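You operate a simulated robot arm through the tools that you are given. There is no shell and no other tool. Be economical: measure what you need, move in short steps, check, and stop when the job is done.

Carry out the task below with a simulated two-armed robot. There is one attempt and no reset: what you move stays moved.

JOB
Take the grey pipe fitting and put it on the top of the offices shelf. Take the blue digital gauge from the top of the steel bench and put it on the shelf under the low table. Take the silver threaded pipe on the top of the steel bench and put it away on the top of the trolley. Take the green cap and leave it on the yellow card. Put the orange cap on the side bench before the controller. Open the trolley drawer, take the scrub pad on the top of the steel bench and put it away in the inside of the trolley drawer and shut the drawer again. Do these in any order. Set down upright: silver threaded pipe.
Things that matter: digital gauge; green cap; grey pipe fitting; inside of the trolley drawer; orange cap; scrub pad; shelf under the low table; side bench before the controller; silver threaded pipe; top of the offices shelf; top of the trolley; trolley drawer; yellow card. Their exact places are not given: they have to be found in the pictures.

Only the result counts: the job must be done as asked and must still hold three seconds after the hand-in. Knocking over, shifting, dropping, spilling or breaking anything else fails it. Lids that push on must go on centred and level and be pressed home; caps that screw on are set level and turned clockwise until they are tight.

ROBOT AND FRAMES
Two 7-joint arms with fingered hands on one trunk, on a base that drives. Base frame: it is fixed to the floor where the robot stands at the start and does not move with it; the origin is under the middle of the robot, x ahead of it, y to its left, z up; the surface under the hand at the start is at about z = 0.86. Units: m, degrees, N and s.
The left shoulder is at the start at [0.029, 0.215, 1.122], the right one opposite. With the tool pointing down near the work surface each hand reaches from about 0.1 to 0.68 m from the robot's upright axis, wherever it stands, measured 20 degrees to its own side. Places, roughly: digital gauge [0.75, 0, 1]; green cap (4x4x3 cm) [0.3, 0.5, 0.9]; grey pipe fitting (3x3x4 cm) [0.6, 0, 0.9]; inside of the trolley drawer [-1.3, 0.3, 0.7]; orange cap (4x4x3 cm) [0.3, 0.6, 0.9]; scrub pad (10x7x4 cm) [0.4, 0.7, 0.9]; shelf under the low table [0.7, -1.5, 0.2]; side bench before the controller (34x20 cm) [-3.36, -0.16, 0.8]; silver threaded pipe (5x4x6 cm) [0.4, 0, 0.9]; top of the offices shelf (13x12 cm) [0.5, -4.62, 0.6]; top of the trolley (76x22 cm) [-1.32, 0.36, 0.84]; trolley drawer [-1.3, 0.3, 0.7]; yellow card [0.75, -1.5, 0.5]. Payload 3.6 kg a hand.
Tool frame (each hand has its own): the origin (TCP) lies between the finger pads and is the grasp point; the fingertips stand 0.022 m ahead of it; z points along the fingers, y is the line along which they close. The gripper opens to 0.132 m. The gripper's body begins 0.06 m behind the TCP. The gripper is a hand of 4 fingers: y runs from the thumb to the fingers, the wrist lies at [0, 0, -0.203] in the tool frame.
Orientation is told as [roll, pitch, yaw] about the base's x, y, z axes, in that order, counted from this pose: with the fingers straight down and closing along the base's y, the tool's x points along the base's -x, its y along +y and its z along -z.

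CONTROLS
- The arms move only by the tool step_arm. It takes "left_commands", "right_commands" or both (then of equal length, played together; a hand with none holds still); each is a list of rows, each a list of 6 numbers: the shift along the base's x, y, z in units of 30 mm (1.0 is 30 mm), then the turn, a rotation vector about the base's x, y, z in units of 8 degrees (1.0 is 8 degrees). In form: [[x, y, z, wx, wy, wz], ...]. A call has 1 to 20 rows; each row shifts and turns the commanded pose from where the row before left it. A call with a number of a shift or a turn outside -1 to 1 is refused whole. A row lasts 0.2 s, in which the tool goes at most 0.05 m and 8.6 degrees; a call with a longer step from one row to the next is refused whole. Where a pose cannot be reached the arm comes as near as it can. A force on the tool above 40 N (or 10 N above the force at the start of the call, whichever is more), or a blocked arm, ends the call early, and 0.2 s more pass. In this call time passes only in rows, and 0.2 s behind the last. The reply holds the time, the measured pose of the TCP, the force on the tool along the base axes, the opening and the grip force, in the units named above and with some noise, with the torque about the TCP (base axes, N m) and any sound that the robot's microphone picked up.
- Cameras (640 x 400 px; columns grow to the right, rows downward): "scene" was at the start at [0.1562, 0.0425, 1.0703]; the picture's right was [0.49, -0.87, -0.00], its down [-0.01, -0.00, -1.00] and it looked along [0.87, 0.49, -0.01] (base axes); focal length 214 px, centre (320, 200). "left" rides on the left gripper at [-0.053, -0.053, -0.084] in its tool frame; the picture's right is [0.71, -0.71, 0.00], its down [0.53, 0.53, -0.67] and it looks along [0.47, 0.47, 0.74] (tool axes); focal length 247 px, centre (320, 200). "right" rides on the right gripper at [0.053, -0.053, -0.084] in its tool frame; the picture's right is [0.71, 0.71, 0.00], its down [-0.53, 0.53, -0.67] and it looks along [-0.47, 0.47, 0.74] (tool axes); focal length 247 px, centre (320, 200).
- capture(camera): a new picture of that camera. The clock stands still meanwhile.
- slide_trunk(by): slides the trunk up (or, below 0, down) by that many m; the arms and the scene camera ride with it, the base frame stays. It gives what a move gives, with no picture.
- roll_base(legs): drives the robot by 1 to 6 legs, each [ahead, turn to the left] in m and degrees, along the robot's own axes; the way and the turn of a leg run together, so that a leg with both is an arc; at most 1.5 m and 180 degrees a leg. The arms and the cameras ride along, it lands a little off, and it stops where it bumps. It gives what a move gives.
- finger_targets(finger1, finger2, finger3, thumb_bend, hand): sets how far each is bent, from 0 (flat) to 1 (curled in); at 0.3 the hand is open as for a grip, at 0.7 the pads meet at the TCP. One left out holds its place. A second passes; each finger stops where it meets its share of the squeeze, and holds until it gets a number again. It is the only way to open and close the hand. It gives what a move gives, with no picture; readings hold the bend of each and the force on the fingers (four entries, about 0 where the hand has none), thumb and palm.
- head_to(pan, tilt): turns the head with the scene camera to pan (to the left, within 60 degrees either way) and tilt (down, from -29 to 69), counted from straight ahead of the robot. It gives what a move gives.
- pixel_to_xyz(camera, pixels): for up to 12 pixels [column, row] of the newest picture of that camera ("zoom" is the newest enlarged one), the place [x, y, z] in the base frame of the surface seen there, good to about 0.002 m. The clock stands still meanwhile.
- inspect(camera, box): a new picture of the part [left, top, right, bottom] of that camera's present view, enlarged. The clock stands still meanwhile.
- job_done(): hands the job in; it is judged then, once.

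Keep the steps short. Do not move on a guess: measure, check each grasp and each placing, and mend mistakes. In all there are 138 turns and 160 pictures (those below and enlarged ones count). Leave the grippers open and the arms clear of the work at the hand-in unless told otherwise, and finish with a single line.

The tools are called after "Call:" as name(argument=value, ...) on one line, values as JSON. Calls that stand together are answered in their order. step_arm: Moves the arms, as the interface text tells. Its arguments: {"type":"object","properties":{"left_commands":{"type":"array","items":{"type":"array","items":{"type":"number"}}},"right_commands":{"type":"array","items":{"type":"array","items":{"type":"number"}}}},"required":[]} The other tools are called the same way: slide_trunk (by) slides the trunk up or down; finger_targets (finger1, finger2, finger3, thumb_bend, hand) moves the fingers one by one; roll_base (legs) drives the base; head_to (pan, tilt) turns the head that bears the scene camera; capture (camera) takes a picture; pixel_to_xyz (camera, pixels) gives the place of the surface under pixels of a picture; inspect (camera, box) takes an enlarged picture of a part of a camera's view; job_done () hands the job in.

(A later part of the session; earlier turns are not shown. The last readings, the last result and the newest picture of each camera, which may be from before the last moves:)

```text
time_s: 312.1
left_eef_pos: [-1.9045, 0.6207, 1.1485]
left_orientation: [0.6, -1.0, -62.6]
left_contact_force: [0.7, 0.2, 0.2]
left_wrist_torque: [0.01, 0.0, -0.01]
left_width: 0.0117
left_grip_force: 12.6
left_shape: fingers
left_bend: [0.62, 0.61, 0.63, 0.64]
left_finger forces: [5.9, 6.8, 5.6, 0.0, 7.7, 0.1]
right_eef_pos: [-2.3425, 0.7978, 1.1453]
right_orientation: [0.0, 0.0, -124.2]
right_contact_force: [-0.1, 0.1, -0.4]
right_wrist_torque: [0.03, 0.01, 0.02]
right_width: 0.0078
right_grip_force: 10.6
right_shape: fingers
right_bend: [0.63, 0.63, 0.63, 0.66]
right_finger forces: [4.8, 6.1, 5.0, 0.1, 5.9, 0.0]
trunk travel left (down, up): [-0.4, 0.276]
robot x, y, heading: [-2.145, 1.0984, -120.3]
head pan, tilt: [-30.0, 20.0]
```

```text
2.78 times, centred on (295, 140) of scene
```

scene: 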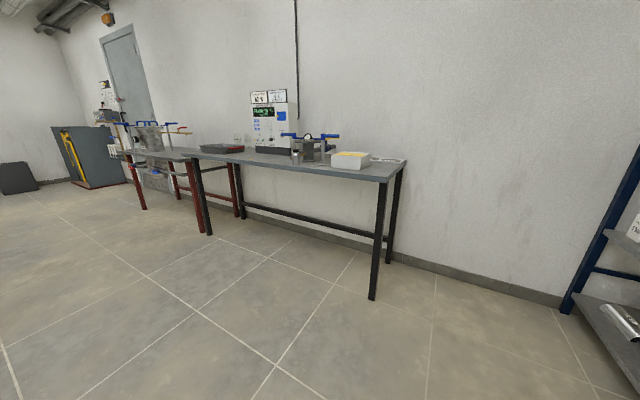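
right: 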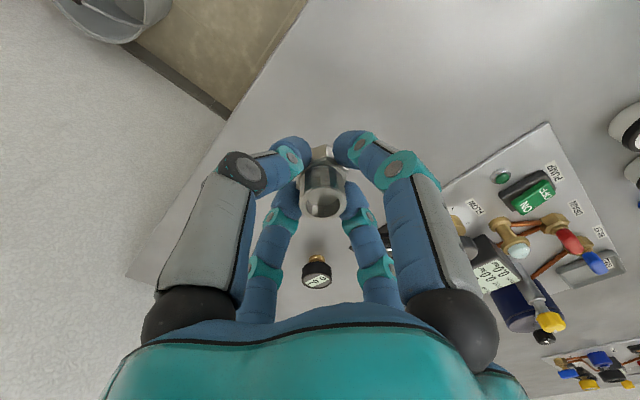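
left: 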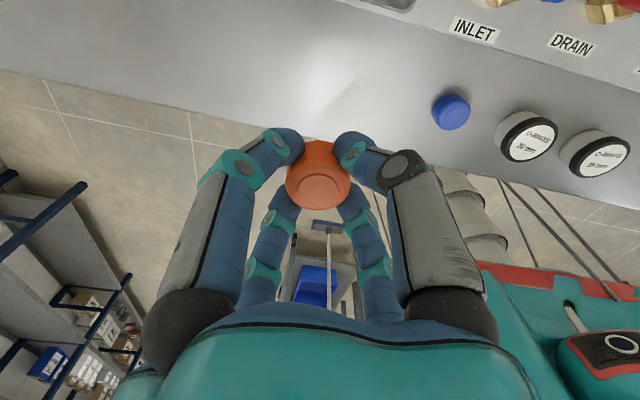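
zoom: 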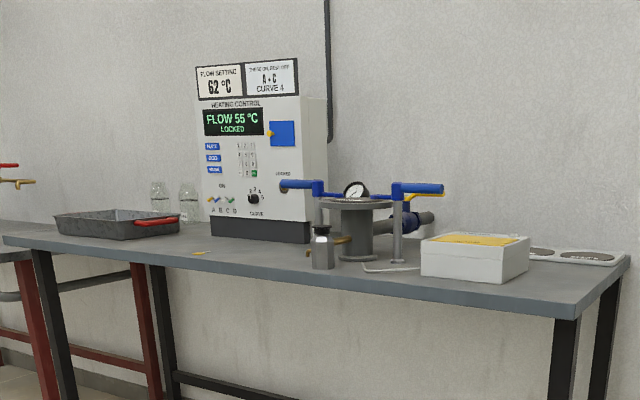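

Target spot is about (-3.36, -0.16, 0.80), in front of the controller. I drive there and face west.

Call:
roll_base(legs=[[0, 7], [1.12, 0]])

Call:
roll_base(legs=[[0, -30]])

Call:
roll_base(legs=[[0, -30]])

Call:
head_to(pan=0, tilt=30)

Call:
capture(camera="scene")

```text
time_s: 314.1
left_eef_pos: [-1.8719, 0.5955, 1.1477]
left_orientation: [0.6, -1.1, -55.6]
left_contact_force: [-0.4, -0.9, 0.1]
left_wrist_torque: [0.01, -0.05, 0.01]
left_width: 0.0116
left_grip_force: 12.7
left_shape: fingers
left_bend: [0.62, 0.61, 0.63, 0.64]
left_finger forces: [5.8, 6.9, 5.4, 0.0, 7.8, 0.0]
right_eef_pos: [-2.3284, 0.7203, 1.1456]
right_orientation: [0.0, 0.2, -117.1]
right_contact_force: [-0.5, 0.3, -0.1]
right_wrist_torque: [0.02, -0.02, -0.01]
right_width: 0.0082
right_grip_force: 10.9
right_shape: fingers
right_bend: [0.63, 0.63, 0.63, 0.66]
right_finger forces: [4.9, 6.2, 5.0, 0.1, 5.8, 0.0]
trunk travel left (down, up): [-0.4, 0.276]
robot x, y, heading: [-2.1794, 1.0495, -111.6]
head pan, tilt: [-30.0, 20.0]
stopped in leg 2: the robot was blocked; the commanded pose is now the measured one
```

```text
time_s: 316.0
left_eef_pos: [-2.1344, 0.5044, 1.1488]
left_orientation: [0.5, -1.0, -85.3]
left_contact_force: [-0.2, -0.9, -0.5]
left_wrist_torque: [0.0, 0.01, -0.02]
left_width: 0.0113
left_grip_force: 13.0
left_shape: fingers
left_bend: [0.62, 0.61, 0.63, 0.64]
left_finger forces: [6.0, 6.8, 5.5, 0.1, 7.8, 0.0]
right_eef_pos: [-2.4695, 0.8391, 1.1484]
right_orientation: [0.0, -0.1, -146.6]
right_contact_force: [-0.6, 0.2, -0.5]
right_wrist_torque: [0.03, 0.01, -0.03]
right_width: 0.0078
right_grip_force: 11.0
right_shape: fingers
right_bend: [0.64, 0.63, 0.63, 0.66]
right_finger forces: [4.6, 6.1, 4.9, 0.1, 5.7, 0.0]
trunk travel left (down, up): [-0.4, 0.276]
robot x, y, heading: [-2.1667, 1.0319, -141.2]
head pan, tilt: [-30.0, 20.0]
```

```text
time_s: 317.9
left_eef_pos: [-2.4004, 0.5578, 1.1494]
left_orientation: [0.6, -1.0, -114.7]
left_contact_force: [-0.4, 0.4, -0.4]
left_wrist_torque: [0.0, -0.01, -0.03]
left_width: 0.0115
left_grip_force: 12.6
left_shape: fingers
left_bend: [0.62, 0.61, 0.63, 0.64]
left_finger forces: [5.6, 6.9, 5.3, 0.1, 7.7, 0.1]
right_eef_pos: [-2.5301, 1.0134, 1.1473]
right_orientation: [0.0, -0.1, -176.2]
right_contact_force: [-0.6, -0.6, 0.3]
right_wrist_torque: [-0.01, 0.0, 0.01]
right_width: 0.0078
right_grip_force: 11.0
right_shape: fingers
right_bend: [0.64, 0.63, 0.63, 0.66]
right_finger forces: [4.5, 6.1, 4.8, 0.1, 5.9, 0.0]
trunk travel left (down, up): [-0.4, 0.276]
robot x, y, heading: [-2.1646, 1.011, -169.9]
head pan, tilt: [-30.0, 20.0]
```

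```text
time_s: 318.8
left_eef_pos: [-2.3998, 0.5578, 1.1486]
left_orientation: [0.6, -1.0, -114.7]
left_contact_force: [0.4, 0.4, -1.5]
left_wrist_torque: [-0.02, -0.03, -0.02]
left_width: 0.0111
left_grip_force: 13.1
left_shape: fingers
left_bend: [0.62, 0.61, 0.63, 0.64]
left_finger forces: [5.6, 6.9, 5.5, 0.1, 7.8, 0.1]
right_eef_pos: [-2.5298, 1.0131, 1.1485]
right_orientation: [-0.1, -0.1, -176.1]
right_contact_force: [-0.4, -0.1, 0.5]
right_wrist_torque: [0.01, -0.01, -0.02]
right_width: 0.0077
right_grip_force: 10.6
right_shape: fingers
right_bend: [0.64, 0.63, 0.63, 0.66]
right_finger forces: [4.6, 5.9, 4.9, 0.1, 5.8, 0.1]
trunk travel left (down, up): [-0.4, 0.276]
robot x, y, heading: [-2.165, 1.0121, -170.4]
head pan, tilt: [0.0, 30.0]
```

```text
46 pictures are left
```

scene: 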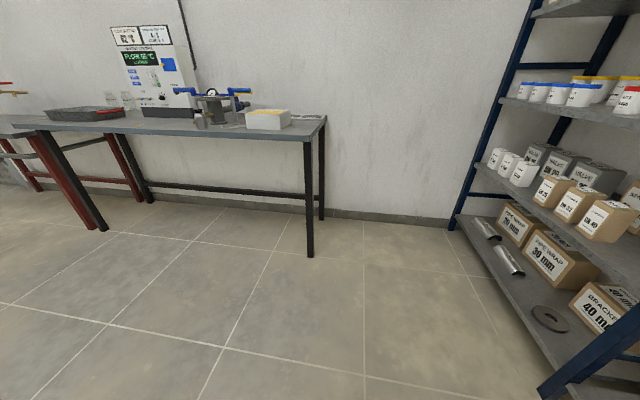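

The forward leg stopped early (perhaps near the trolley handle). I move further west first, then south.

Call:
roll_base(legs=[[0.5, 0]])

Call:
roll_base(legs=[[0, 30]])

Call:
roll_base(legs=[[0, 30]])

Call:
roll_base(legs=[[0.8, 0]])

Call:
head_to(pan=-50, tilt=30)

Call:
capture(camera="scene")

```text
time_s: 321.8
left_eef_pos: [-2.8921, 0.4743, 1.1483]
left_orientation: [0.5, -1.0, -114.8]
left_contact_force: [0.3, -0.9, -0.3]
left_wrist_torque: [0.03, 0.0, 0.03]
left_width: 0.0115
left_grip_force: 12.9
left_shape: fingers
left_bend: [0.62, 0.61, 0.63, 0.64]
left_finger forces: [5.8, 7.0, 5.4, 0.0, 7.9, 0.1]
right_eef_pos: [-3.0207, 0.9286, 1.1477]
right_orientation: [-0.1, -0.1, -176.2]
right_contact_force: [-0.3, 0.4, -0.6]
right_wrist_torque: [0.01, -0.02, 0.03]
right_width: 0.008
right_grip_force: 11.3
right_shape: fingers
right_bend: [0.64, 0.63, 0.63, 0.66]
right_finger forces: [4.7, 6.0, 4.9, 0.0, 5.8, 0.0]
trunk travel left (down, up): [-0.4, 0.276]
robot x, y, heading: [-2.6588, 0.9275, -170.6]
head pan, tilt: [0.0, 30.0]
```

```text
time_s: 323.7
left_eef_pos: [-2.6356, 0.4165, 1.1495]
left_orientation: [0.6, -1.0, -85.1]
left_contact_force: [0.2, -0.3, -0.2]
left_wrist_torque: [-0.03, 0.0, -0.02]
left_width: 0.0112
left_grip_force: 12.9
left_shape: fingers
left_bend: [0.62, 0.61, 0.63, 0.64]
left_finger forces: [5.5, 7.0, 5.1, 0.0, 7.7, 0.0]
right_eef_pos: [-2.973, 0.7492, 1.1497]
right_orientation: [0.1, -0.2, -146.4]
right_contact_force: [0.2, -0.5, -1.0]
right_wrist_torque: [0.01, 0.02, 0.03]
right_width: 0.0076
right_grip_force: 10.1
right_shape: fingers
right_bend: [0.64, 0.63, 0.63, 0.66]
right_finger forces: [4.4, 5.9, 4.9, 0.0, 5.9, 0.0]
trunk travel left (down, up): [-0.4, 0.276]
robot x, y, heading: [-2.6673, 0.9437, -140.4]
head pan, tilt: [0.0, 30.0]
```

```text
time_s: 325.6
left_eef_pos: [-2.3799, 0.4994, 1.1499]
left_orientation: [0.5, -1.0, -55.2]
left_contact_force: [1.6, -0.6, 0.3]
left_wrist_torque: [0.01, 0.01, -0.03]
left_width: 0.0112
left_grip_force: 12.7
left_shape: fingers
left_bend: [0.62, 0.61, 0.63, 0.64]
left_finger forces: [5.7, 6.9, 5.0, 0.0, 7.8, 0.0]
right_eef_pos: [-2.8364, 0.6214, 1.1508]
right_orientation: [0.0, -0.1, -116.6]
right_contact_force: [-0.9, -0.6, -0.9]
right_wrist_torque: [0.01, -0.03, 0.0]
right_width: 0.0074
right_grip_force: 11.1
right_shape: fingers
right_bend: [0.64, 0.63, 0.63, 0.66]
right_finger forces: [4.4, 6.1, 4.9, 0.0, 5.7, 0.1]
trunk travel left (down, up): [-0.4, 0.276]
robot x, y, heading: [-2.6856, 0.9494, -110.8]
head pan, tilt: [0.0, 30.0]
```

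```text
time_s: 329.8
left_eef_pos: [-2.6441, -0.2299, 1.1508]
left_orientation: [0.5, -1.0, -54.3]
left_contact_force: [-0.6, -0.4, -1.3]
left_wrist_torque: [-0.02, -0.02, 0.01]
left_width: 0.0112
left_grip_force: 12.8
left_shape: fingers
left_bend: [0.63, 0.61, 0.63, 0.64]
left_finger forces: [5.8, 6.9, 5.1, 0.1, 7.5, 0.0]
right_eef_pos: [-3.1023, -0.1172, 1.1494]
right_orientation: [0.0, -0.2, -115.6]
right_contact_force: [0.2, -0.2, 0.3]
right_wrist_torque: [0.01, -0.03, 0.01]
right_width: 0.0073
right_grip_force: 10.8
right_shape: fingers
right_bend: [0.64, 0.63, 0.63, 0.66]
right_finger forces: [4.5, 6.2, 5.0, 0.0, 5.7, 0.1]
trunk travel left (down, up): [-0.4, 0.276]
robot x, y, heading: [-2.9621, 0.2141, -109.7]
head pan, tilt: [0.0, 30.0]
```

```text
time_s: 331.0
left_eef_pos: [-2.6419, -0.2302, 1.1511]
left_orientation: [0.3, -0.9, -54.2]
left_contact_force: [0.4, 0.0, 0.2]
left_wrist_torque: [-0.01, 0.01, -0.03]
left_width: 0.0112
left_grip_force: 12.9
left_shape: fingers
left_bend: [0.63, 0.61, 0.63, 0.64]
left_finger forces: [5.8, 6.9, 5.1, 0.1, 7.7, 0.0]
right_eef_pos: [-3.101, -0.116, 1.1517]
right_orientation: [0.0, 0.0, -115.8]
right_contact_force: [0.6, 0.1, -1.5]
right_wrist_torque: [0.02, -0.03, 0.0]
right_width: 0.0076
right_grip_force: 10.6
right_shape: fingers
right_bend: [0.64, 0.63, 0.63, 0.66]
right_finger forces: [4.5, 6.2, 5.0, 0.0, 5.6, 0.0]
trunk travel left (down, up): [-0.4, 0.276]
robot x, y, heading: [-2.9599, 0.2111, -109.9]
head pan, tilt: [-50.0, 30.0]
```

```text
45 pictures are left
```

scene: 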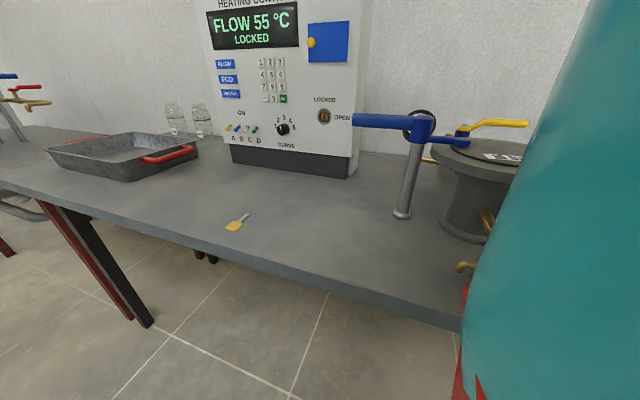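

Key at (238,222) on the bench must be avoided. I shift a bit south, then turn to face the bench.

Call:
pixel_to_xyz(camera="scene", pixels=[[238, 222], [225, 232], [248, 214], [290, 205], [320, 215], [260, 190], [405, 215], [290, 170], [185, 155], [345, 185]])

Call:
roll_base(legs=[[0, 22], [0.28, 0]])

Call:
roll_base(legs=[[0, -30]])

Call:
roll_base(legs=[[0, -30]])

Call:
roll_base(legs=[[0, -30]])

Call:
head_to(pan=15, tilt=45)

Call:
capture(camera="scene")

```text
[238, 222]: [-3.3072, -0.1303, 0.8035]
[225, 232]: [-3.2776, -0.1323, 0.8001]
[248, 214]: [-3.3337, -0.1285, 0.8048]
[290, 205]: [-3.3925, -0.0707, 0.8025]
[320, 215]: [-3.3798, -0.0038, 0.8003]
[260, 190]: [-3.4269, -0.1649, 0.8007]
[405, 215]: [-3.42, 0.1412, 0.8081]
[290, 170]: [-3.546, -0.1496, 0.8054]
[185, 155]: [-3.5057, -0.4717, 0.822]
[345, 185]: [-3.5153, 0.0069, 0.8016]
```

```text
time_s: 333.5
left_eef_pos: [-2.4941, -0.2086, 1.1528]
left_orientation: [0.1, -1.4, -32.4]
left_contact_force: [-0.3, -1.5, 0.1]
left_wrist_torque: [0.13, 0.02, -0.02]
left_width: 0.0109
left_grip_force: 12.9
left_shape: fingers
left_bend: [0.63, 0.61, 0.63, 0.64]
left_finger forces: [5.7, 6.9, 5.2, 0.0, 7.9, 0.0]
right_eef_pos: [-2.9601, -0.2735, 1.1546]
right_orientation: [0.1, -0.7, -93.0]
right_contact_force: [-1.1, -2.1, -1.1]
right_wrist_torque: [0.12, 0.0, 0.03]
right_width: 0.0074
right_grip_force: 10.6
right_shape: fingers
right_bend: [0.64, 0.63, 0.63, 0.66]
right_finger forces: [4.5, 6.2, 5.2, 0.0, 5.6, 0.1]
trunk travel left (down, up): [-0.4, 0.276]
robot x, y, heading: [-2.9636, 0.0782, -85.2]
head pan, tilt: [-50.0, 30.0]
stopped in leg 2: the robot was blocked; the commanded pose is now the measured one
```

```text
time_s: 335.5
left_eef_pos: [-2.7066, -0.4056, 1.1539]
left_orientation: [-0.1, -1.4, -63.6]
left_contact_force: [0.6, -1.0, 0.4]
left_wrist_torque: [0.07, 0.04, -0.01]
left_width: 0.0108
left_grip_force: 12.3
left_shape: fingers
left_bend: [0.63, 0.61, 0.63, 0.64]
left_finger forces: [5.6, 7.0, 5.0, 0.1, 7.7, 0.1]
right_eef_pos: [-3.1396, -0.2191, 1.1561]
right_orientation: [0.3, -1.0, -124.2]
right_contact_force: [0.1, 0.2, -1.3]
right_wrist_torque: [0.05, 0.02, -0.03]
right_width: 0.0072
right_grip_force: 10.8
right_shape: fingers
right_bend: [0.64, 0.63, 0.63, 0.66]
right_finger forces: [4.3, 6.3, 5.0, 0.0, 5.5, 0.0]
trunk travel left (down, up): [-0.4, 0.276]
robot x, y, heading: [-2.948, 0.066, -116.7]
head pan, tilt: [-50.0, 30.0]
```

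```text
time_s: 337.4
left_eef_pos: [-2.9785, -0.4636, 1.1553]
left_orientation: [0.0, -1.5, -93.6]
left_contact_force: [-0.4, 0.3, -0.5]
left_wrist_torque: [0.05, -0.02, 0.01]
left_width: 0.0113
left_grip_force: 12.3
left_shape: fingers
left_bend: [0.63, 0.61, 0.63, 0.64]
left_finger forces: [5.4, 7.1, 5.0, 0.1, 7.6, 0.0]
right_eef_pos: [-3.2605, -0.0848, 1.1582]
right_orientation: [0.2, -1.0, -154.2]
right_contact_force: [-0.6, -0.4, -0.9]
right_wrist_torque: [0.03, 0.0, -0.01]
right_width: 0.0072
right_grip_force: 9.6
right_shape: fingers
right_bend: [0.64, 0.63, 0.63, 0.66]
right_finger forces: [4.2, 6.2, 5.0, 0.0, 5.6, 0.1]
trunk travel left (down, up): [-0.4, 0.276]
robot x, y, heading: [-2.9388, 0.0541, -146.5]
head pan, tilt: [-50.0, 30.0]
```

```text
time_s: 339.3
left_eef_pos: [-3.2364, -0.3714, 1.1552]
left_orientation: [0.0, -1.4, -124.1]
left_contact_force: [0.0, 0.1, -0.8]
left_wrist_torque: [-0.02, -0.02, -0.01]
left_width: 0.011
left_grip_force: 12.6
left_shape: fingers
left_bend: [0.63, 0.61, 0.63, 0.64]
left_finger forces: [5.4, 7.1, 4.8, 0.0, 7.6, 0.1]
right_eef_pos: [-3.288, 0.0973, 1.1576]
right_orientation: [0.3, -1.0, 175.3]
right_contact_force: [-0.7, -0.8, 0.2]
right_wrist_torque: [0.0, 0.01, -0.02]
right_width: 0.0071
right_grip_force: 10.6
right_shape: fingers
right_bend: [0.64, 0.63, 0.63, 0.66]
right_finger forces: [4.0, 6.2, 4.9, 0.1, 5.5, 0.0]
trunk travel left (down, up): [-0.4, 0.276]
robot x, y, heading: [-2.9388, 0.0296, -177.0]
head pan, tilt: [-50.0, 30.0]
```

```text
time_s: 340.7
left_eef_pos: [-3.2358, -0.3706, 1.1571]
left_orientation: [0.0, -1.4, -124.1]
left_contact_force: [-0.4, -0.2, -0.6]
left_wrist_torque: [-0.01, 0.01, -0.01]
left_width: 0.0108
left_grip_force: 12.6
left_shape: fingers
left_bend: [0.63, 0.61, 0.63, 0.64]
left_finger forces: [5.6, 7.0, 5.2, 0.0, 7.7, 0.0]
right_eef_pos: [-3.2862, 0.0978, 1.1582]
right_orientation: [0.2, -1.0, 175.3]
right_contact_force: [-0.2, 0.8, -0.2]
right_wrist_torque: [0.02, 0.06, -0.03]
right_width: 0.007
right_grip_force: 10.4
right_shape: fingers
right_bend: [0.64, 0.63, 0.63, 0.66]
right_finger forces: [4.2, 6.1, 4.8, 0.1, 5.7, 0.1]
trunk travel left (down, up): [-0.4, 0.276]
robot x, y, heading: [-2.9362, 0.0306, -176.7]
head pan, tilt: [15.0, 45.0]
```

```text
44 pictures are left
```

scene: 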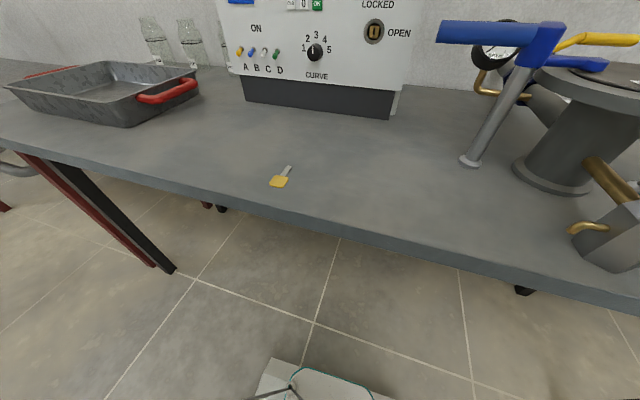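

The spot (-3.385, -0.22) is free: left of the key, in front of the controller. Left hand moves there and descends to z≈0.90.

Call:
step_arm(left_commands=[[-0.62, 0.63, -0.3, 0, 0, 0], [-0.62, 0.63, -0.3, 0, 0, 0], [-0.62, 0.63, -0.5, 0, 0, 0], [-0.62, 0.63, -0.5, 0, 0, 0], [-0.62, 0.63, -0.6, 0, 0, 0], [-0.62, 0.63, -0.6, 0, 0, 0], [-0.62, 0.63, -0.6, 0, 0, 0], [-0.62, 0.63, -0.6, 0, 0, 0], [0, 0, -0.9, 0, 0.15, 0], [0, 0, -0.9, 0, 0, 0], [0, 0, -0.9, 0, 0, 0], [0, 0, -0.9, 0, 0, 0]])

Call:
capture(camera="scene")

Call:
capture(camera="left")

```text
time_s: 343.3
left_eef_pos: [-3.3288, -0.2724, 0.942]
left_orientation: [-1.2, -2.1, -124.1]
left_contact_force: [1.0, 0.6, -0.6]
left_wrist_torque: [-0.02, 0.0, -0.02]
left_width: 0.0109
left_grip_force: 12.1
left_shape: fingers
left_bend: [0.63, 0.61, 0.63, 0.64]
left_finger forces: [5.3, 7.1, 5.0, 0.0, 7.7, 0.0]
left hand out of reach, approached as far as the arm can: row 7, 8, 10, 11, 12
right_eef_pos: [-3.286, 0.098, 1.1585]
right_orientation: [0.2, -1.0, 175.3]
right_contact_force: [-0.4, 1.0, -0.7]
right_wrist_torque: [0.03, 0.0, 0.03]
right_width: 0.0066
right_grip_force: 10.5
right_shape: fingers
right_bend: [0.64, 0.63, 0.63, 0.66]
right_finger forces: [4.2, 6.2, 4.9, 0.1, 5.6, 0.0]
trunk travel left (down, up): [-0.4, 0.276]
robot x, y, heading: [-2.9382, 0.0274, -177.2]
head pan, tilt: [15.0, 45.0]
```

```text
43 pictures are left
```

scene: 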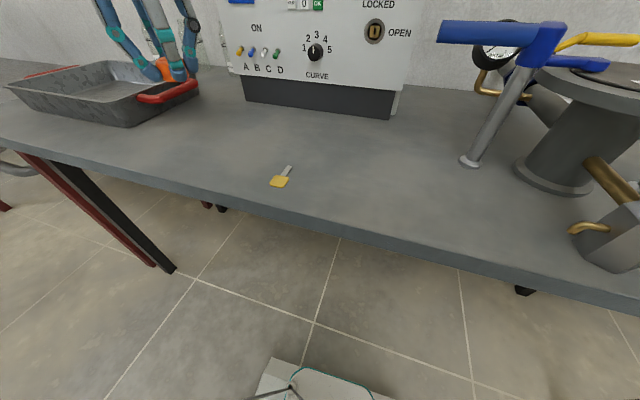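

```text
42 pictures are left
```

left: 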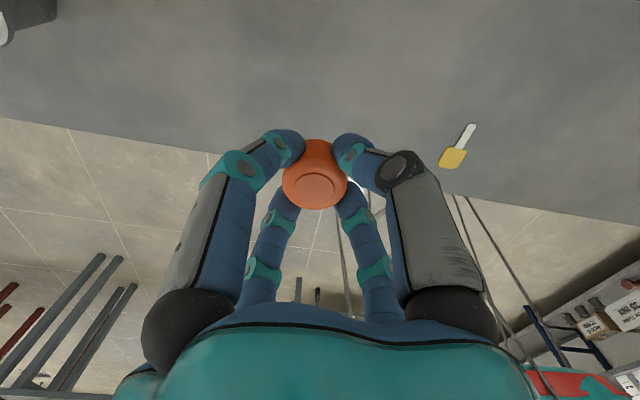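

The wrist seems limited at this yaw (+53° relative). I turn the hand back toward straight (-z) while holding position.

Call:
step_arm(left_commands=[[0.1, 0, 0.3, 0, 0, -0.8], [0.1, 0, 0.3, 0, 0, -0.8], [0, 0, 0, 0, 0, -0.8], [0, 0, 0, 0, 0, -0.8], [0, 0, 0, 0, 0, -0.8], [0, 0, 0, 0, 0, -0.8]])

```text
time_s: 344.7
left_eef_pos: [-3.3227, -0.2723, 0.9597]
left_orientation: [-1.1, -2.1, -162.6]
left_contact_force: [-0.1, 0.7, 0.2]
left_wrist_torque: [0.01, 0.0, 0.01]
left_width: 0.0109
left_grip_force: 12.8
left_shape: fingers
left_bend: [0.63, 0.61, 0.63, 0.64]
left_finger forces: [5.4, 7.1, 5.2, 0.0, 7.6, 0.1]
right_eef_pos: [-3.2878, 0.0981, 1.1567]
right_orientation: [0.2, -1.0, 175.2]
right_contact_force: [0.3, -0.3, -0.9]
right_wrist_torque: [0.02, 0.0, 0.01]
right_width: 0.0069
right_grip_force: 10.7
right_shape: fingers
right_bend: [0.64, 0.63, 0.63, 0.66]
right_finger forces: [4.2, 6.2, 4.9, 0.0, 5.6, 0.0]
trunk travel left (down, up): [-0.4, 0.276]
robot x, y, heading: [-2.9376, 0.028, -177.0]
head pan, tilt: [15.0, 45.0]
```

Reachable again. I move over the spot and lower toward the bench.

Call:
step_arm(left_commands=[[-0.5, 0.4, 0, 0, 0, 0], [-0.5, 0.4, 0, 0, 0, 0], [-0.5, 0.4, -0.2, 0, 0, 0], [-0.2, 0.1, -0.6, 0, 0, 0], [0, 0, -0.9, 0, 0, 0], [0, 0, -0.9, 0, 0, 0], [0, 0, -0.9, 0, 0, 0], [0, 0, -0.5, 0, 0, 0]])

Call:
capture(camera="left")

```text
time_s: 346.5
left_eef_pos: [-3.3046, -0.2933, 0.8804]
left_orientation: [-1.1, -2.2, -162.4]
left_contact_force: [0.0, 0.1, -0.7]
left_wrist_torque: [-0.03, -0.02, 0.0]
left_width: 0.0106
left_grip_force: 12.1
left_shape: fingers
left_bend: [0.63, 0.61, 0.63, 0.64]
left_finger forces: [5.5, 7.1, 5.1, 0.1, 7.5, 0.0]
left hand out of reach, approached as far as the arm can: row 2, 3, 4, 5, 6, 7, 8
right_eef_pos: [-3.2874, 0.0966, 1.1574]
right_orientation: [0.2, -1.0, 175.3]
right_contact_force: [-0.3, -0.5, 0.4]
right_wrist_torque: [-0.02, 0.01, 0.02]
right_width: 0.007
right_grip_force: 10.2
right_shape: fingers
right_bend: [0.64, 0.63, 0.63, 0.66]
right_finger forces: [4.3, 6.2, 4.9, 0.0, 5.6, 0.1]
trunk travel left (down, up): [-0.4, 0.276]
robot x, y, heading: [-2.9392, 0.0283, -176.8]
head pan, tilt: [15.0, 45.0]
```

```text
41 pictures are left
```

left: 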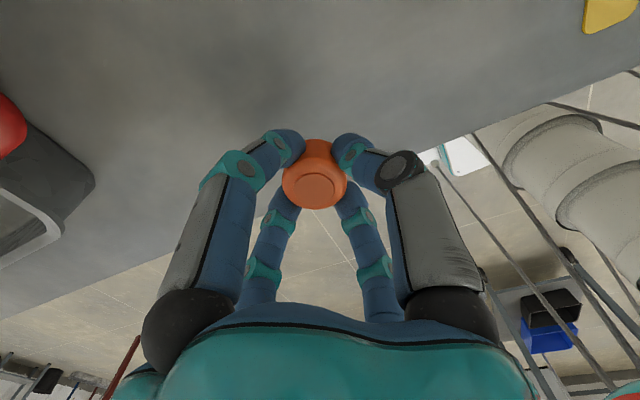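

The left arm's IK is limited lower down here, so I'll use a reachable arm pose and do the descent with the trunk. First I restore the left pose and tuck the right hand back and up.

Call:
step_arm(left_commands=[[-0.1, 0.15, 0.7, 0, 0, 0], [-0.15, 0.18, 0.7, 0, 0, 0], [-0.15, 0.18, 0.7, 0, 0, 0], [-0.1, 0.1, 0.6, 0, 0, 0]], right_commands=[[0.9, 0.3, 0.9, 0, 0, 0], [0.9, 0.3, 0.9, 0, 0, 0], [0.9, 0.3, 0.9, 0, 0, 0], [0.8, 0.3, 0.9, 0, 0, 0]])

Call:
head_to(pan=50, tilt=0)

Call:
capture(camera="scene")

```text
time_s: 347.5
left_eef_pos: [-3.3206, -0.274, 0.9589]
left_orientation: [-1.0, -2.1, -162.4]
left_contact_force: [-0.5, 0.3, 0.1]
left_wrist_torque: [0.04, -0.02, 0.0]
left_width: 0.0111
left_grip_force: 12.7
left_shape: fingers
left_bend: [0.63, 0.61, 0.63, 0.64]
left_finger forces: [5.3, 7.1, 5.2, 0.1, 7.5, 0.0]
right_eef_pos: [-3.1797, 0.1329, 1.2667]
right_orientation: [0.2, -1.1, 175.3]
right_contact_force: [0.6, 0.0, -0.4]
right_wrist_torque: [0.01, 0.0, -0.01]
right_width: 0.0069
right_grip_force: 9.9
right_shape: fingers
right_bend: [0.64, 0.63, 0.63, 0.66]
right_finger forces: [4.1, 6.4, 4.8, 0.0, 5.5, 0.1]
trunk travel left (down, up): [-0.4, 0.276]
robot x, y, heading: [-2.9339, 0.0306, -177.2]
head pan, tilt: [15.0, 45.0]
```

```text
time_s: 348.6
left_eef_pos: [-3.3215, -0.2756, 0.9591]
left_orientation: [-1.0, -2.2, -162.5]
left_contact_force: [-0.6, -1.0, 0.0]
left_wrist_torque: [0.02, -0.03, 0.01]
left_width: 0.0111
left_grip_force: 12.0
left_shape: fingers
left_bend: [0.63, 0.61, 0.63, 0.64]
left_finger forces: [5.3, 7.1, 5.0, 0.1, 7.5, 0.1]
right_eef_pos: [-3.1816, 0.1325, 1.2671]
right_orientation: [0.2, -1.0, 175.3]
right_contact_force: [-0.6, 0.8, -0.1]
right_wrist_torque: [-0.03, -0.01, 0.0]
right_width: 0.007
right_grip_force: 10.5
right_shape: fingers
right_bend: [0.64, 0.63, 0.63, 0.66]
right_finger forces: [4.1, 6.2, 4.7, 0.0, 5.4, 0.0]
trunk travel left (down, up): [-0.4, 0.276]
robot x, y, heading: [-2.9382, 0.0319, -176.9]
head pan, tilt: [50.0, 0.0]
```

```text
40 pictures are left
```

scene: 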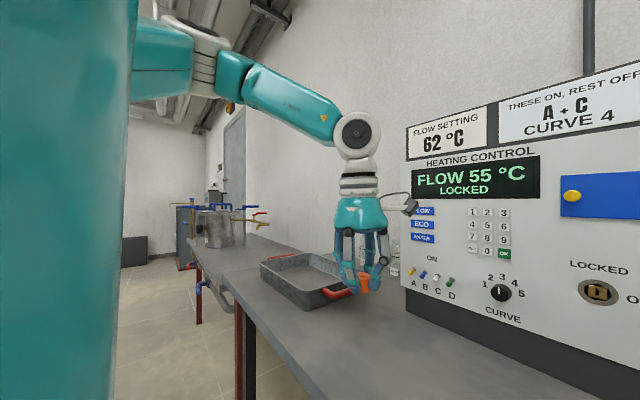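

Turning the base 7° right puts the cap at about (-3.355, -0.226); then I lower with the trunk.

Call:
roll_base(legs=[[0, -7]])

Call:
slide_trunk(by=-0.1)

Call:
head_to(pan=30, tilt=35)

Call:
capture(camera="scene")

```text
time_s: 349.6
left_eef_pos: [-3.3549, -0.2246, 0.9576]
left_orientation: [-1.0, -2.1, -169.5]
left_contact_force: [0.8, 0.5, 0.4]
left_wrist_torque: [0.0, 0.0, 0.02]
left_width: 0.0111
left_grip_force: 12.3
left_shape: fingers
left_bend: [0.63, 0.61, 0.63, 0.64]
left_finger forces: [5.5, 7.1, 5.0, 0.0, 7.6, 0.1]
right_eef_pos: [-3.1681, 0.1624, 1.2659]
right_orientation: [0.2, -1.0, 168.1]
right_contact_force: [0.3, -0.4, -0.2]
right_wrist_torque: [0.02, -0.02, 0.03]
right_width: 0.0068
right_grip_force: 10.3
right_shape: fingers
right_bend: [0.64, 0.63, 0.63, 0.66]
right_finger forces: [4.0, 6.4, 4.7, 0.1, 5.2, 0.1]
trunk travel left (down, up): [-0.4, 0.276]
robot x, y, heading: [-2.9366, 0.0227, 175.9]
head pan, tilt: [50.0, 0.0]
```

```text
time_s: 350.9
left_eef_pos: [-3.357, -0.2262, 0.8584]
left_orientation: [-1.0, -2.1, -169.6]
left_contact_force: [0.2, -0.8, -0.2]
left_wrist_torque: [0.02, 0.02, 0.0]
left_width: 0.0107
left_grip_force: 12.7
left_shape: fingers
left_bend: [0.63, 0.61, 0.63, 0.64]
left_finger forces: [5.5, 7.2, 5.1, 0.1, 7.6, 0.1]
right_eef_pos: [-3.1667, 0.1628, 1.1672]
right_orientation: [0.2, -1.1, 168.1]
right_contact_force: [-0.8, -0.1, -0.3]
right_wrist_torque: [-0.02, 0.01, -0.02]
right_width: 0.0072
right_grip_force: 9.9
right_shape: fingers
right_bend: [0.64, 0.63, 0.63, 0.66]
right_finger forces: [4.2, 6.4, 4.8, 0.0, 5.3, 0.0]
trunk travel left (down, up): [-0.3, 0.376]
robot x, y, heading: [-2.938, 0.0265, 176.1]
head pan, tilt: [50.0, 0.0]
```

```text
time_s: 351.9
left_eef_pos: [-3.3561, -0.2251, 0.8598]
left_orientation: [-1.1, -2.1, -169.5]
left_contact_force: [-0.2, 0.9, 0.4]
left_wrist_torque: [0.0, 0.01, 0.0]
left_width: 0.011
left_grip_force: 12.7
left_shape: fingers
left_bend: [0.63, 0.61, 0.63, 0.64]
left_finger forces: [5.5, 7.1, 5.1, 0.1, 7.6, 0.1]
right_eef_pos: [-3.1668, 0.1625, 1.1671]
right_orientation: [0.2, -1.0, 168.1]
right_contact_force: [-0.2, 0.1, -1.8]
right_wrist_torque: [0.0, 0.01, -0.06]
right_width: 0.007
right_grip_force: 10.3
right_shape: fingers
right_bend: [0.64, 0.63, 0.63, 0.66]
right_finger forces: [4.1, 6.5, 4.8, 0.0, 5.3, 0.0]
trunk travel left (down, up): [-0.3, 0.376]
robot x, y, heading: [-2.9402, 0.0264, 175.7]
head pan, tilt: [30.0, 35.0]
```

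```text
39 pictures are left
```

scene: 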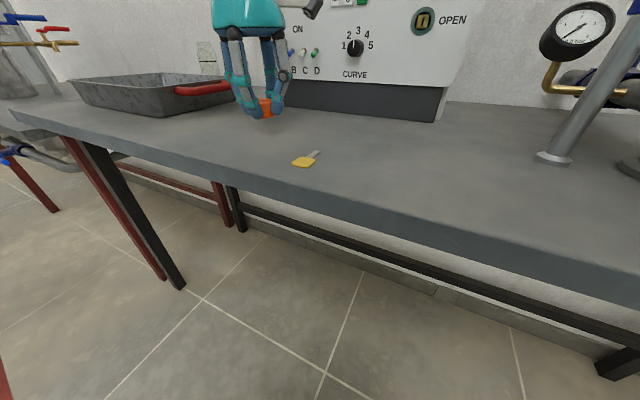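

Call:
pixel_to_xyz(camera="scene", pixels=[[205, 90], [225, 87], [200, 105], [265, 105], [300, 162], [320, 95]])

Call:
slide_trunk(by=-0.027)

```text
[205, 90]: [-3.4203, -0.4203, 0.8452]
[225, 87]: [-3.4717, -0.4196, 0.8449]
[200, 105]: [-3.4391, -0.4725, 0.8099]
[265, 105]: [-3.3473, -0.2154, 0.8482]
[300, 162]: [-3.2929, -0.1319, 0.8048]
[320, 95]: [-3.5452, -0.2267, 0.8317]
```

```text
time_s: 352.6
left_eef_pos: [-3.3563, -0.2241, 0.833]
left_orientation: [-1.1, -2.0, -169.5]
left_contact_force: [-0.3, -0.5, -0.1]
left_wrist_torque: [-0.02, 0.0, -0.03]
left_width: 0.0109
left_grip_force: 12.6
left_shape: fingers
left_bend: [0.63, 0.61, 0.63, 0.64]
left_finger forces: [5.5, 7.1, 5.1, 0.0, 7.5, 0.0]
right_eef_pos: [-3.1673, 0.1613, 1.1413]
right_orientation: [0.2, -1.1, 168.2]
right_contact_force: [-0.4, 0.3, -0.8]
right_wrist_torque: [0.0, 0.01, 0.01]
right_width: 0.0071
right_grip_force: 10.2
right_shape: fingers
right_bend: [0.64, 0.63, 0.63, 0.66]
right_finger forces: [4.1, 6.4, 4.8, 0.0, 5.3, 0.1]
trunk travel left (down, up): [-0.273, 0.403]
robot x, y, heading: [-2.9374, 0.0257, 175.9]
head pan, tilt: [30.0, 35.0]
```

Tray is 19 cm away — fine. Lowering 6 mm more to contact.

Call:
slide_trunk(by=-0.006)

Call:
inspect(camera="scene", box=[210, 60, 330, 140])

```text
time_s: 353.2
left_eef_pos: [-3.3564, -0.2253, 0.829]
left_orientation: [-1.0, -2.3, -169.5]
left_contact_force: [-1.2, -3.0, 15.7]
left_wrist_torque: [-0.16, -0.03, 0.02]
left_width: 0.0111
left_grip_force: 16.6
left_shape: fingers
left_bend: [0.63, 0.61, 0.63, 0.64]
left_finger forces: [6.8, 12.0, 7.0, 0.1, 8.5, 0.1]
right_eef_pos: [-3.1669, 0.1625, 1.1331]
right_orientation: [0.2, -1.1, 168.2]
right_contact_force: [0.5, -0.3, -0.5]
right_wrist_torque: [0.02, -0.01, 0.01]
right_width: 0.0068
right_grip_force: 10.6
right_shape: fingers
right_bend: [0.64, 0.63, 0.63, 0.66]
right_finger forces: [4.1, 6.4, 4.7, 0.0, 5.3, 0.0]
trunk travel left (down, up): [-0.267, 0.409]
robot x, y, heading: [-2.9382, 0.0235, 176.0]
head pan, tilt: [30.0, 35.0]
```

```text
5.00 times, centred on (270, 100) of scene
```

zoom: 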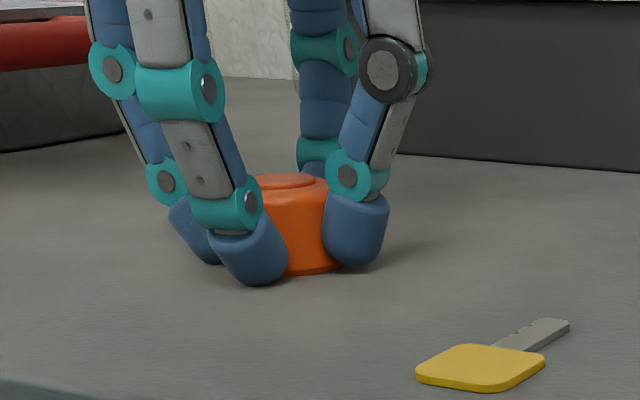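

The cap touches the bench. I raise 2 mm, open to 0.5, then raise by the trunk.

Call:
slide_trunk(by=0.002)

Call:
finger_targets(hand="left", finger1=0.48, finger2=0.48, finger3=0.48, thumb_bend=0.48)

Call:
slide_trunk(by=0.15)

Call:
capture(camera="scene")

```text
time_s: 353.7
left_eef_pos: [-3.3555, -0.2253, 0.8274]
left_orientation: [-0.9, -2.0, -169.5]
left_contact_force: [-1.3, 0.5, 8.1]
left_wrist_torque: [-0.08, 0.01, -0.02]
left_width: 0.0109
left_grip_force: 14.8
left_shape: fingers
left_bend: [0.63, 0.61, 0.63, 0.64]
left_finger forces: [6.6, 8.4, 6.6, 0.0, 8.9, 0.0]
right_eef_pos: [-3.1674, 0.1628, 1.1368]
right_orientation: [0.1, -1.0, 168.1]
right_contact_force: [-0.4, 0.2, -1.7]
right_wrist_torque: [0.02, -0.01, 0.0]
right_width: 0.0068
right_grip_force: 10.4
right_shape: fingers
right_bend: [0.64, 0.63, 0.63, 0.66]
right_finger forces: [4.2, 6.4, 4.8, 0.0, 5.4, 0.1]
trunk travel left (down, up): [-0.269, 0.407]
robot x, y, heading: [-2.9395, 0.0268, 175.8]
head pan, tilt: [30.0, 35.0]
```

```text
time_s: 354.7
left_eef_pos: [-3.3565, -0.225, 0.8287]
left_orientation: [-1.1, -2.2, -169.4]
left_contact_force: [-4.7, 2.2, 17.3]
left_wrist_torque: [-0.15, -0.27, -0.04]
left_width: 0.045
left_grip_force: 8.9
left_shape: fingers
left_bend: [0.48, 0.51, 0.53, 0.48]
left_finger forces: [0.1, 6.7, 10.8, 0.1, 0.0, 0.1]
right_eef_pos: [-3.1667, 0.163, 1.136]
right_orientation: [0.2, -0.9, 168.1]
right_contact_force: [0.1, 0.9, 0.1]
right_wrist_torque: [0.06, 0.01, 0.02]
right_width: 0.0068
right_grip_force: 10.3
right_shape: fingers
right_bend: [0.64, 0.63, 0.63, 0.66]
right_finger forces: [4.0, 6.4, 4.8, 0.0, 5.2, 0.0]
trunk travel left (down, up): [-0.269, 0.407]
robot x, y, heading: [-2.9363, 0.0238, 175.9]
head pan, tilt: [30.0, 35.0]
```

```text
time_s: 356.5
left_eef_pos: [-3.3551, -0.2261, 0.9784]
left_orientation: [-1.0, -2.1, -169.5]
left_contact_force: [-0.8, -0.4, 0.0]
left_wrist_torque: [-0.01, 0.01, -0.04]
left_width: 0.0451
left_grip_force: 0.0
left_shape: fingers
left_bend: [0.48, 0.48, 0.48, 0.48]
left_finger forces: [0.0, 0.0, 0.1, 0.0, 0.0, 0.1]
right_eef_pos: [-3.1678, 0.1627, 1.2869]
right_orientation: [0.2, -1.0, 168.1]
right_contact_force: [0.0, -0.3, -0.4]
right_wrist_torque: [-0.01, -0.01, 0.05]
right_width: 0.0068
right_grip_force: 10.1
right_shape: fingers
right_bend: [0.64, 0.63, 0.63, 0.66]
right_finger forces: [4.1, 6.4, 4.8, 0.0, 5.3, 0.0]
trunk travel left (down, up): [-0.419, 0.257]
robot x, y, heading: [-2.9437, 0.025, 175.8]
head pan, tilt: [30.0, 35.0]
```

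```text
37 pictures are left
```

scene: 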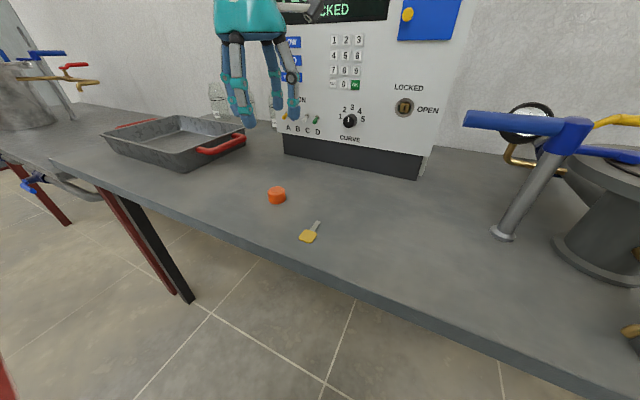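

Orange cap is in front of the controller, key untouched. I retract the left hand, back off, and turn south to look for the route to the far shelf.

Call:
step_arm(left_commands=[[0.2, 0, 0.7, 0, 0, 0], [0.3, 0, 0.8, 0, 0, 0], [0.5, 0, 0.9, 0, 0, 0], [0.5, 0, 0.9, 0, 0, 0], [0.5, 0, 0.9, 0, 0, 0]])

Call:
roll_base(legs=[[-0.5, 0]])

Call:
roll_base(legs=[[0, 30]])

Call:
roll_base(legs=[[0, 30]])

Call:
roll_base(legs=[[0, 30]])

Call:
head_to(pan=20, tilt=10)

Call:
capture(camera="scene")

```text
time_s: 357.7
left_eef_pos: [-3.2946, -0.2253, 1.1026]
left_orientation: [-1.1, -2.1, -169.5]
left_contact_force: [0.5, 0.1, 0.0]
left_wrist_torque: [0.0, 0.0, 0.0]
left_width: 0.0451
left_grip_force: 0.0
left_shape: fingers
left_bend: [0.48, 0.48, 0.48, 0.48]
left_finger forces: [0.2, 0.0, 0.0, 0.0, 0.0, 0.1]
right_eef_pos: [-3.1662, 0.1623, 1.2857]
right_orientation: [0.2, -1.1, 168.1]
right_contact_force: [-0.6, 0.1, -0.7]
right_wrist_torque: [0.03, 0.04, 0.01]
right_width: 0.0068
right_grip_force: 10.2
right_shape: fingers
right_bend: [0.64, 0.63, 0.63, 0.66]
right_finger forces: [4.1, 6.4, 4.8, 0.1, 5.3, 0.0]
trunk travel left (down, up): [-0.419, 0.257]
robot x, y, heading: [-2.9382, 0.026, 175.7]
head pan, tilt: [30.0, 35.0]
```

```text
time_s: 360.6
left_eef_pos: [-2.7864, -0.2609, 1.1034]
left_orientation: [-1.1, -2.2, -169.8]
left_contact_force: [0.0, 0.0, 0.8]
left_wrist_torque: [0.0, 0.05, -0.01]
left_width: 0.0452
left_grip_force: 0.0
left_shape: fingers
left_bend: [0.48, 0.48, 0.48, 0.48]
left_finger forces: [0.0, 0.1, 0.0, 0.0, 0.0, 0.0]
right_eef_pos: [-2.6549, 0.1261, 1.2861]
right_orientation: [0.2, -1.1, 167.8]
right_contact_force: [0.5, -0.5, -0.1]
right_wrist_torque: [-0.02, 0.02, 0.0]
right_width: 0.007
right_grip_force: 10.6
right_shape: fingers
right_bend: [0.64, 0.63, 0.63, 0.66]
right_finger forces: [4.0, 6.4, 4.8, 0.1, 5.3, 0.0]
trunk travel left (down, up): [-0.419, 0.257]
robot x, y, heading: [-2.4282, -0.0143, 175.4]
head pan, tilt: [30.0, 35.0]
```

```text
time_s: 362.5
left_eef_pos: [-2.6152, -0.4045, 1.1036]
left_orientation: [-1.1, -2.1, -140.5]
left_contact_force: [0.5, -1.1, 0.0]
left_wrist_torque: [0.01, 0.0, 0.05]
left_width: 0.0452
left_grip_force: 0.0
left_shape: fingers
left_bend: [0.48, 0.48, 0.48, 0.48]
left_finger forces: [0.2, 0.1, 0.0, 0.0, 0.0, 0.0]
right_eef_pos: [-2.6926, -0.0025, 1.2856]
right_orientation: [0.2, -1.0, -162.8]
right_contact_force: [0.6, 0.2, -0.6]
right_wrist_torque: [0.0, -0.01, 0.0]
right_width: 0.0067
right_grip_force: 10.6
right_shape: fingers
right_bend: [0.64, 0.63, 0.63, 0.66]
right_finger forces: [4.2, 6.4, 4.8, 0.1, 5.2, 0.0]
trunk travel left (down, up): [-0.419, 0.257]
robot x, y, heading: [-2.4364, 0.0063, -154.9]
head pan, tilt: [30.0, 35.0]
```

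```text
time_s: 364.4
left_eef_pos: [-2.3941, -0.4427, 1.1036]
left_orientation: [-1.1, -2.0, -111.4]
left_contact_force: [-0.1, -0.1, -0.3]
left_wrist_torque: [0.0, -0.01, -0.02]
left_width: 0.0453
left_grip_force: 0.0
left_shape: fingers
left_bend: [0.48, 0.48, 0.48, 0.48]
left_finger forces: [0.1, 0.1, 0.0, 0.0, 0.1, 0.0]
right_eef_pos: [-2.655, -0.129, 1.2861]
right_orientation: [0.2, -0.9, -133.7]
right_contact_force: [-0.5, -0.1, -0.2]
right_wrist_torque: [0.01, 0.02, -0.03]
right_width: 0.0067
right_grip_force: 9.9
right_shape: fingers
right_bend: [0.64, 0.63, 0.63, 0.66]
right_finger forces: [4.0, 6.4, 4.8, 0.0, 5.2, 0.0]
trunk travel left (down, up): [-0.419, 0.257]
robot x, y, heading: [-2.4497, 0.0182, -125.7]
head pan, tilt: [30.0, 35.0]
```

```text
time_s: 366.3
left_eef_pos: [-2.1687, -0.3523, 1.1025]
left_orientation: [-1.0, -1.9, -80.7]
left_contact_force: [-0.6, 0.1, -0.8]
left_wrist_torque: [0.03, -0.01, 0.0]
left_width: 0.0451
left_grip_force: 0.1
left_shape: fingers
left_bend: [0.48, 0.48, 0.48, 0.48]
left_finger forces: [0.0, 0.0, 0.0, 0.0, 0.1, 0.1]
right_eef_pos: [-2.5525, -0.2144, 1.2882]
right_orientation: [0.2, -1.0, -103.2]
right_contact_force: [-0.3, -0.3, -0.4]
right_wrist_torque: [0.04, -0.02, 0.02]
right_width: 0.0069
right_grip_force: 10.1
right_shape: fingers
right_bend: [0.64, 0.63, 0.63, 0.66]
right_finger forces: [4.0, 6.5, 4.9, 0.0, 5.1, 0.1]
trunk travel left (down, up): [-0.419, 0.257]
robot x, y, heading: [-2.4715, 0.0135, -95.6]
head pan, tilt: [30.0, 35.0]
```

```text
time_s: 367.2
left_eef_pos: [-2.1687, -0.3523, 1.1048]
left_orientation: [-1.0, -2.0, -80.8]
left_contact_force: [0.5, 0.7, -0.9]
left_wrist_torque: [0.01, 0.02, 0.06]
left_width: 0.0453
left_grip_force: 0.1
left_shape: fingers
left_bend: [0.48, 0.48, 0.48, 0.48]
left_finger forces: [0.0, 0.0, 0.1, 0.1, 0.0, 0.0]
right_eef_pos: [-2.552, -0.2143, 1.2883]
right_orientation: [0.2, -1.0, -103.1]
right_contact_force: [0.5, 0.0, -0.5]
right_wrist_torque: [0.03, 0.03, 0.03]
right_width: 0.0068
right_grip_force: 10.3
right_shape: fingers
right_bend: [0.64, 0.63, 0.63, 0.66]
right_finger forces: [4.0, 6.5, 4.9, 0.0, 5.2, 0.0]
trunk travel left (down, up): [-0.419, 0.257]
robot x, y, heading: [-2.4734, 0.019, -95.3]
head pan, tilt: [20.0, 10.0]
```

```text
36 pictures are left
```

scene: 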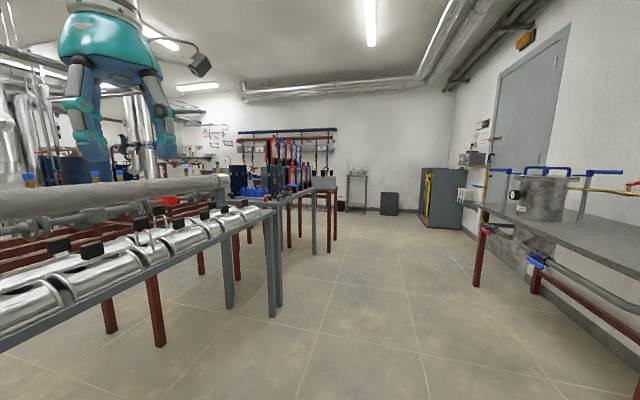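

Call:
pixel_to_xyz(camera="scene", pixels=[[272, 315], [312, 252], [334, 238], [350, 210], [390, 212], [440, 225], [345, 195], [230, 160], [290, 246]])

Call:
inspect(camera="scene", box=[170, 110, 450, 260])

```text
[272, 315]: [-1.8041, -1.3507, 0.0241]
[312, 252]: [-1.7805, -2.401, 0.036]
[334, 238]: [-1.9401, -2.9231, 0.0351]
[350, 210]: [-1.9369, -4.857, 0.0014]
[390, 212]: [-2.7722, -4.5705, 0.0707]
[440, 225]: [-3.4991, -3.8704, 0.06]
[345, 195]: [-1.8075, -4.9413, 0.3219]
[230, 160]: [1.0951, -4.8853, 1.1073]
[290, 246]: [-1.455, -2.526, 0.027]
```

```text
2.29 times, centred on (310, 185) of scene
```

zoom: 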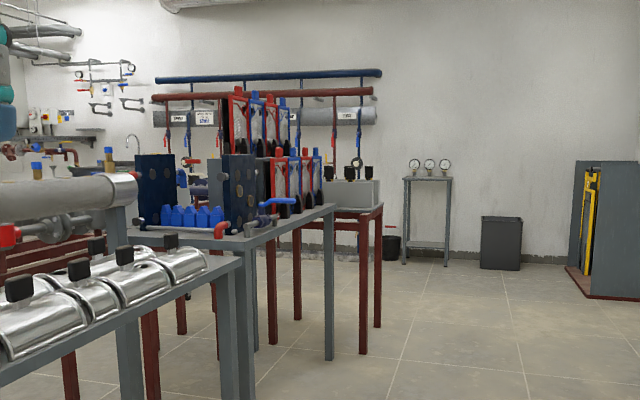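

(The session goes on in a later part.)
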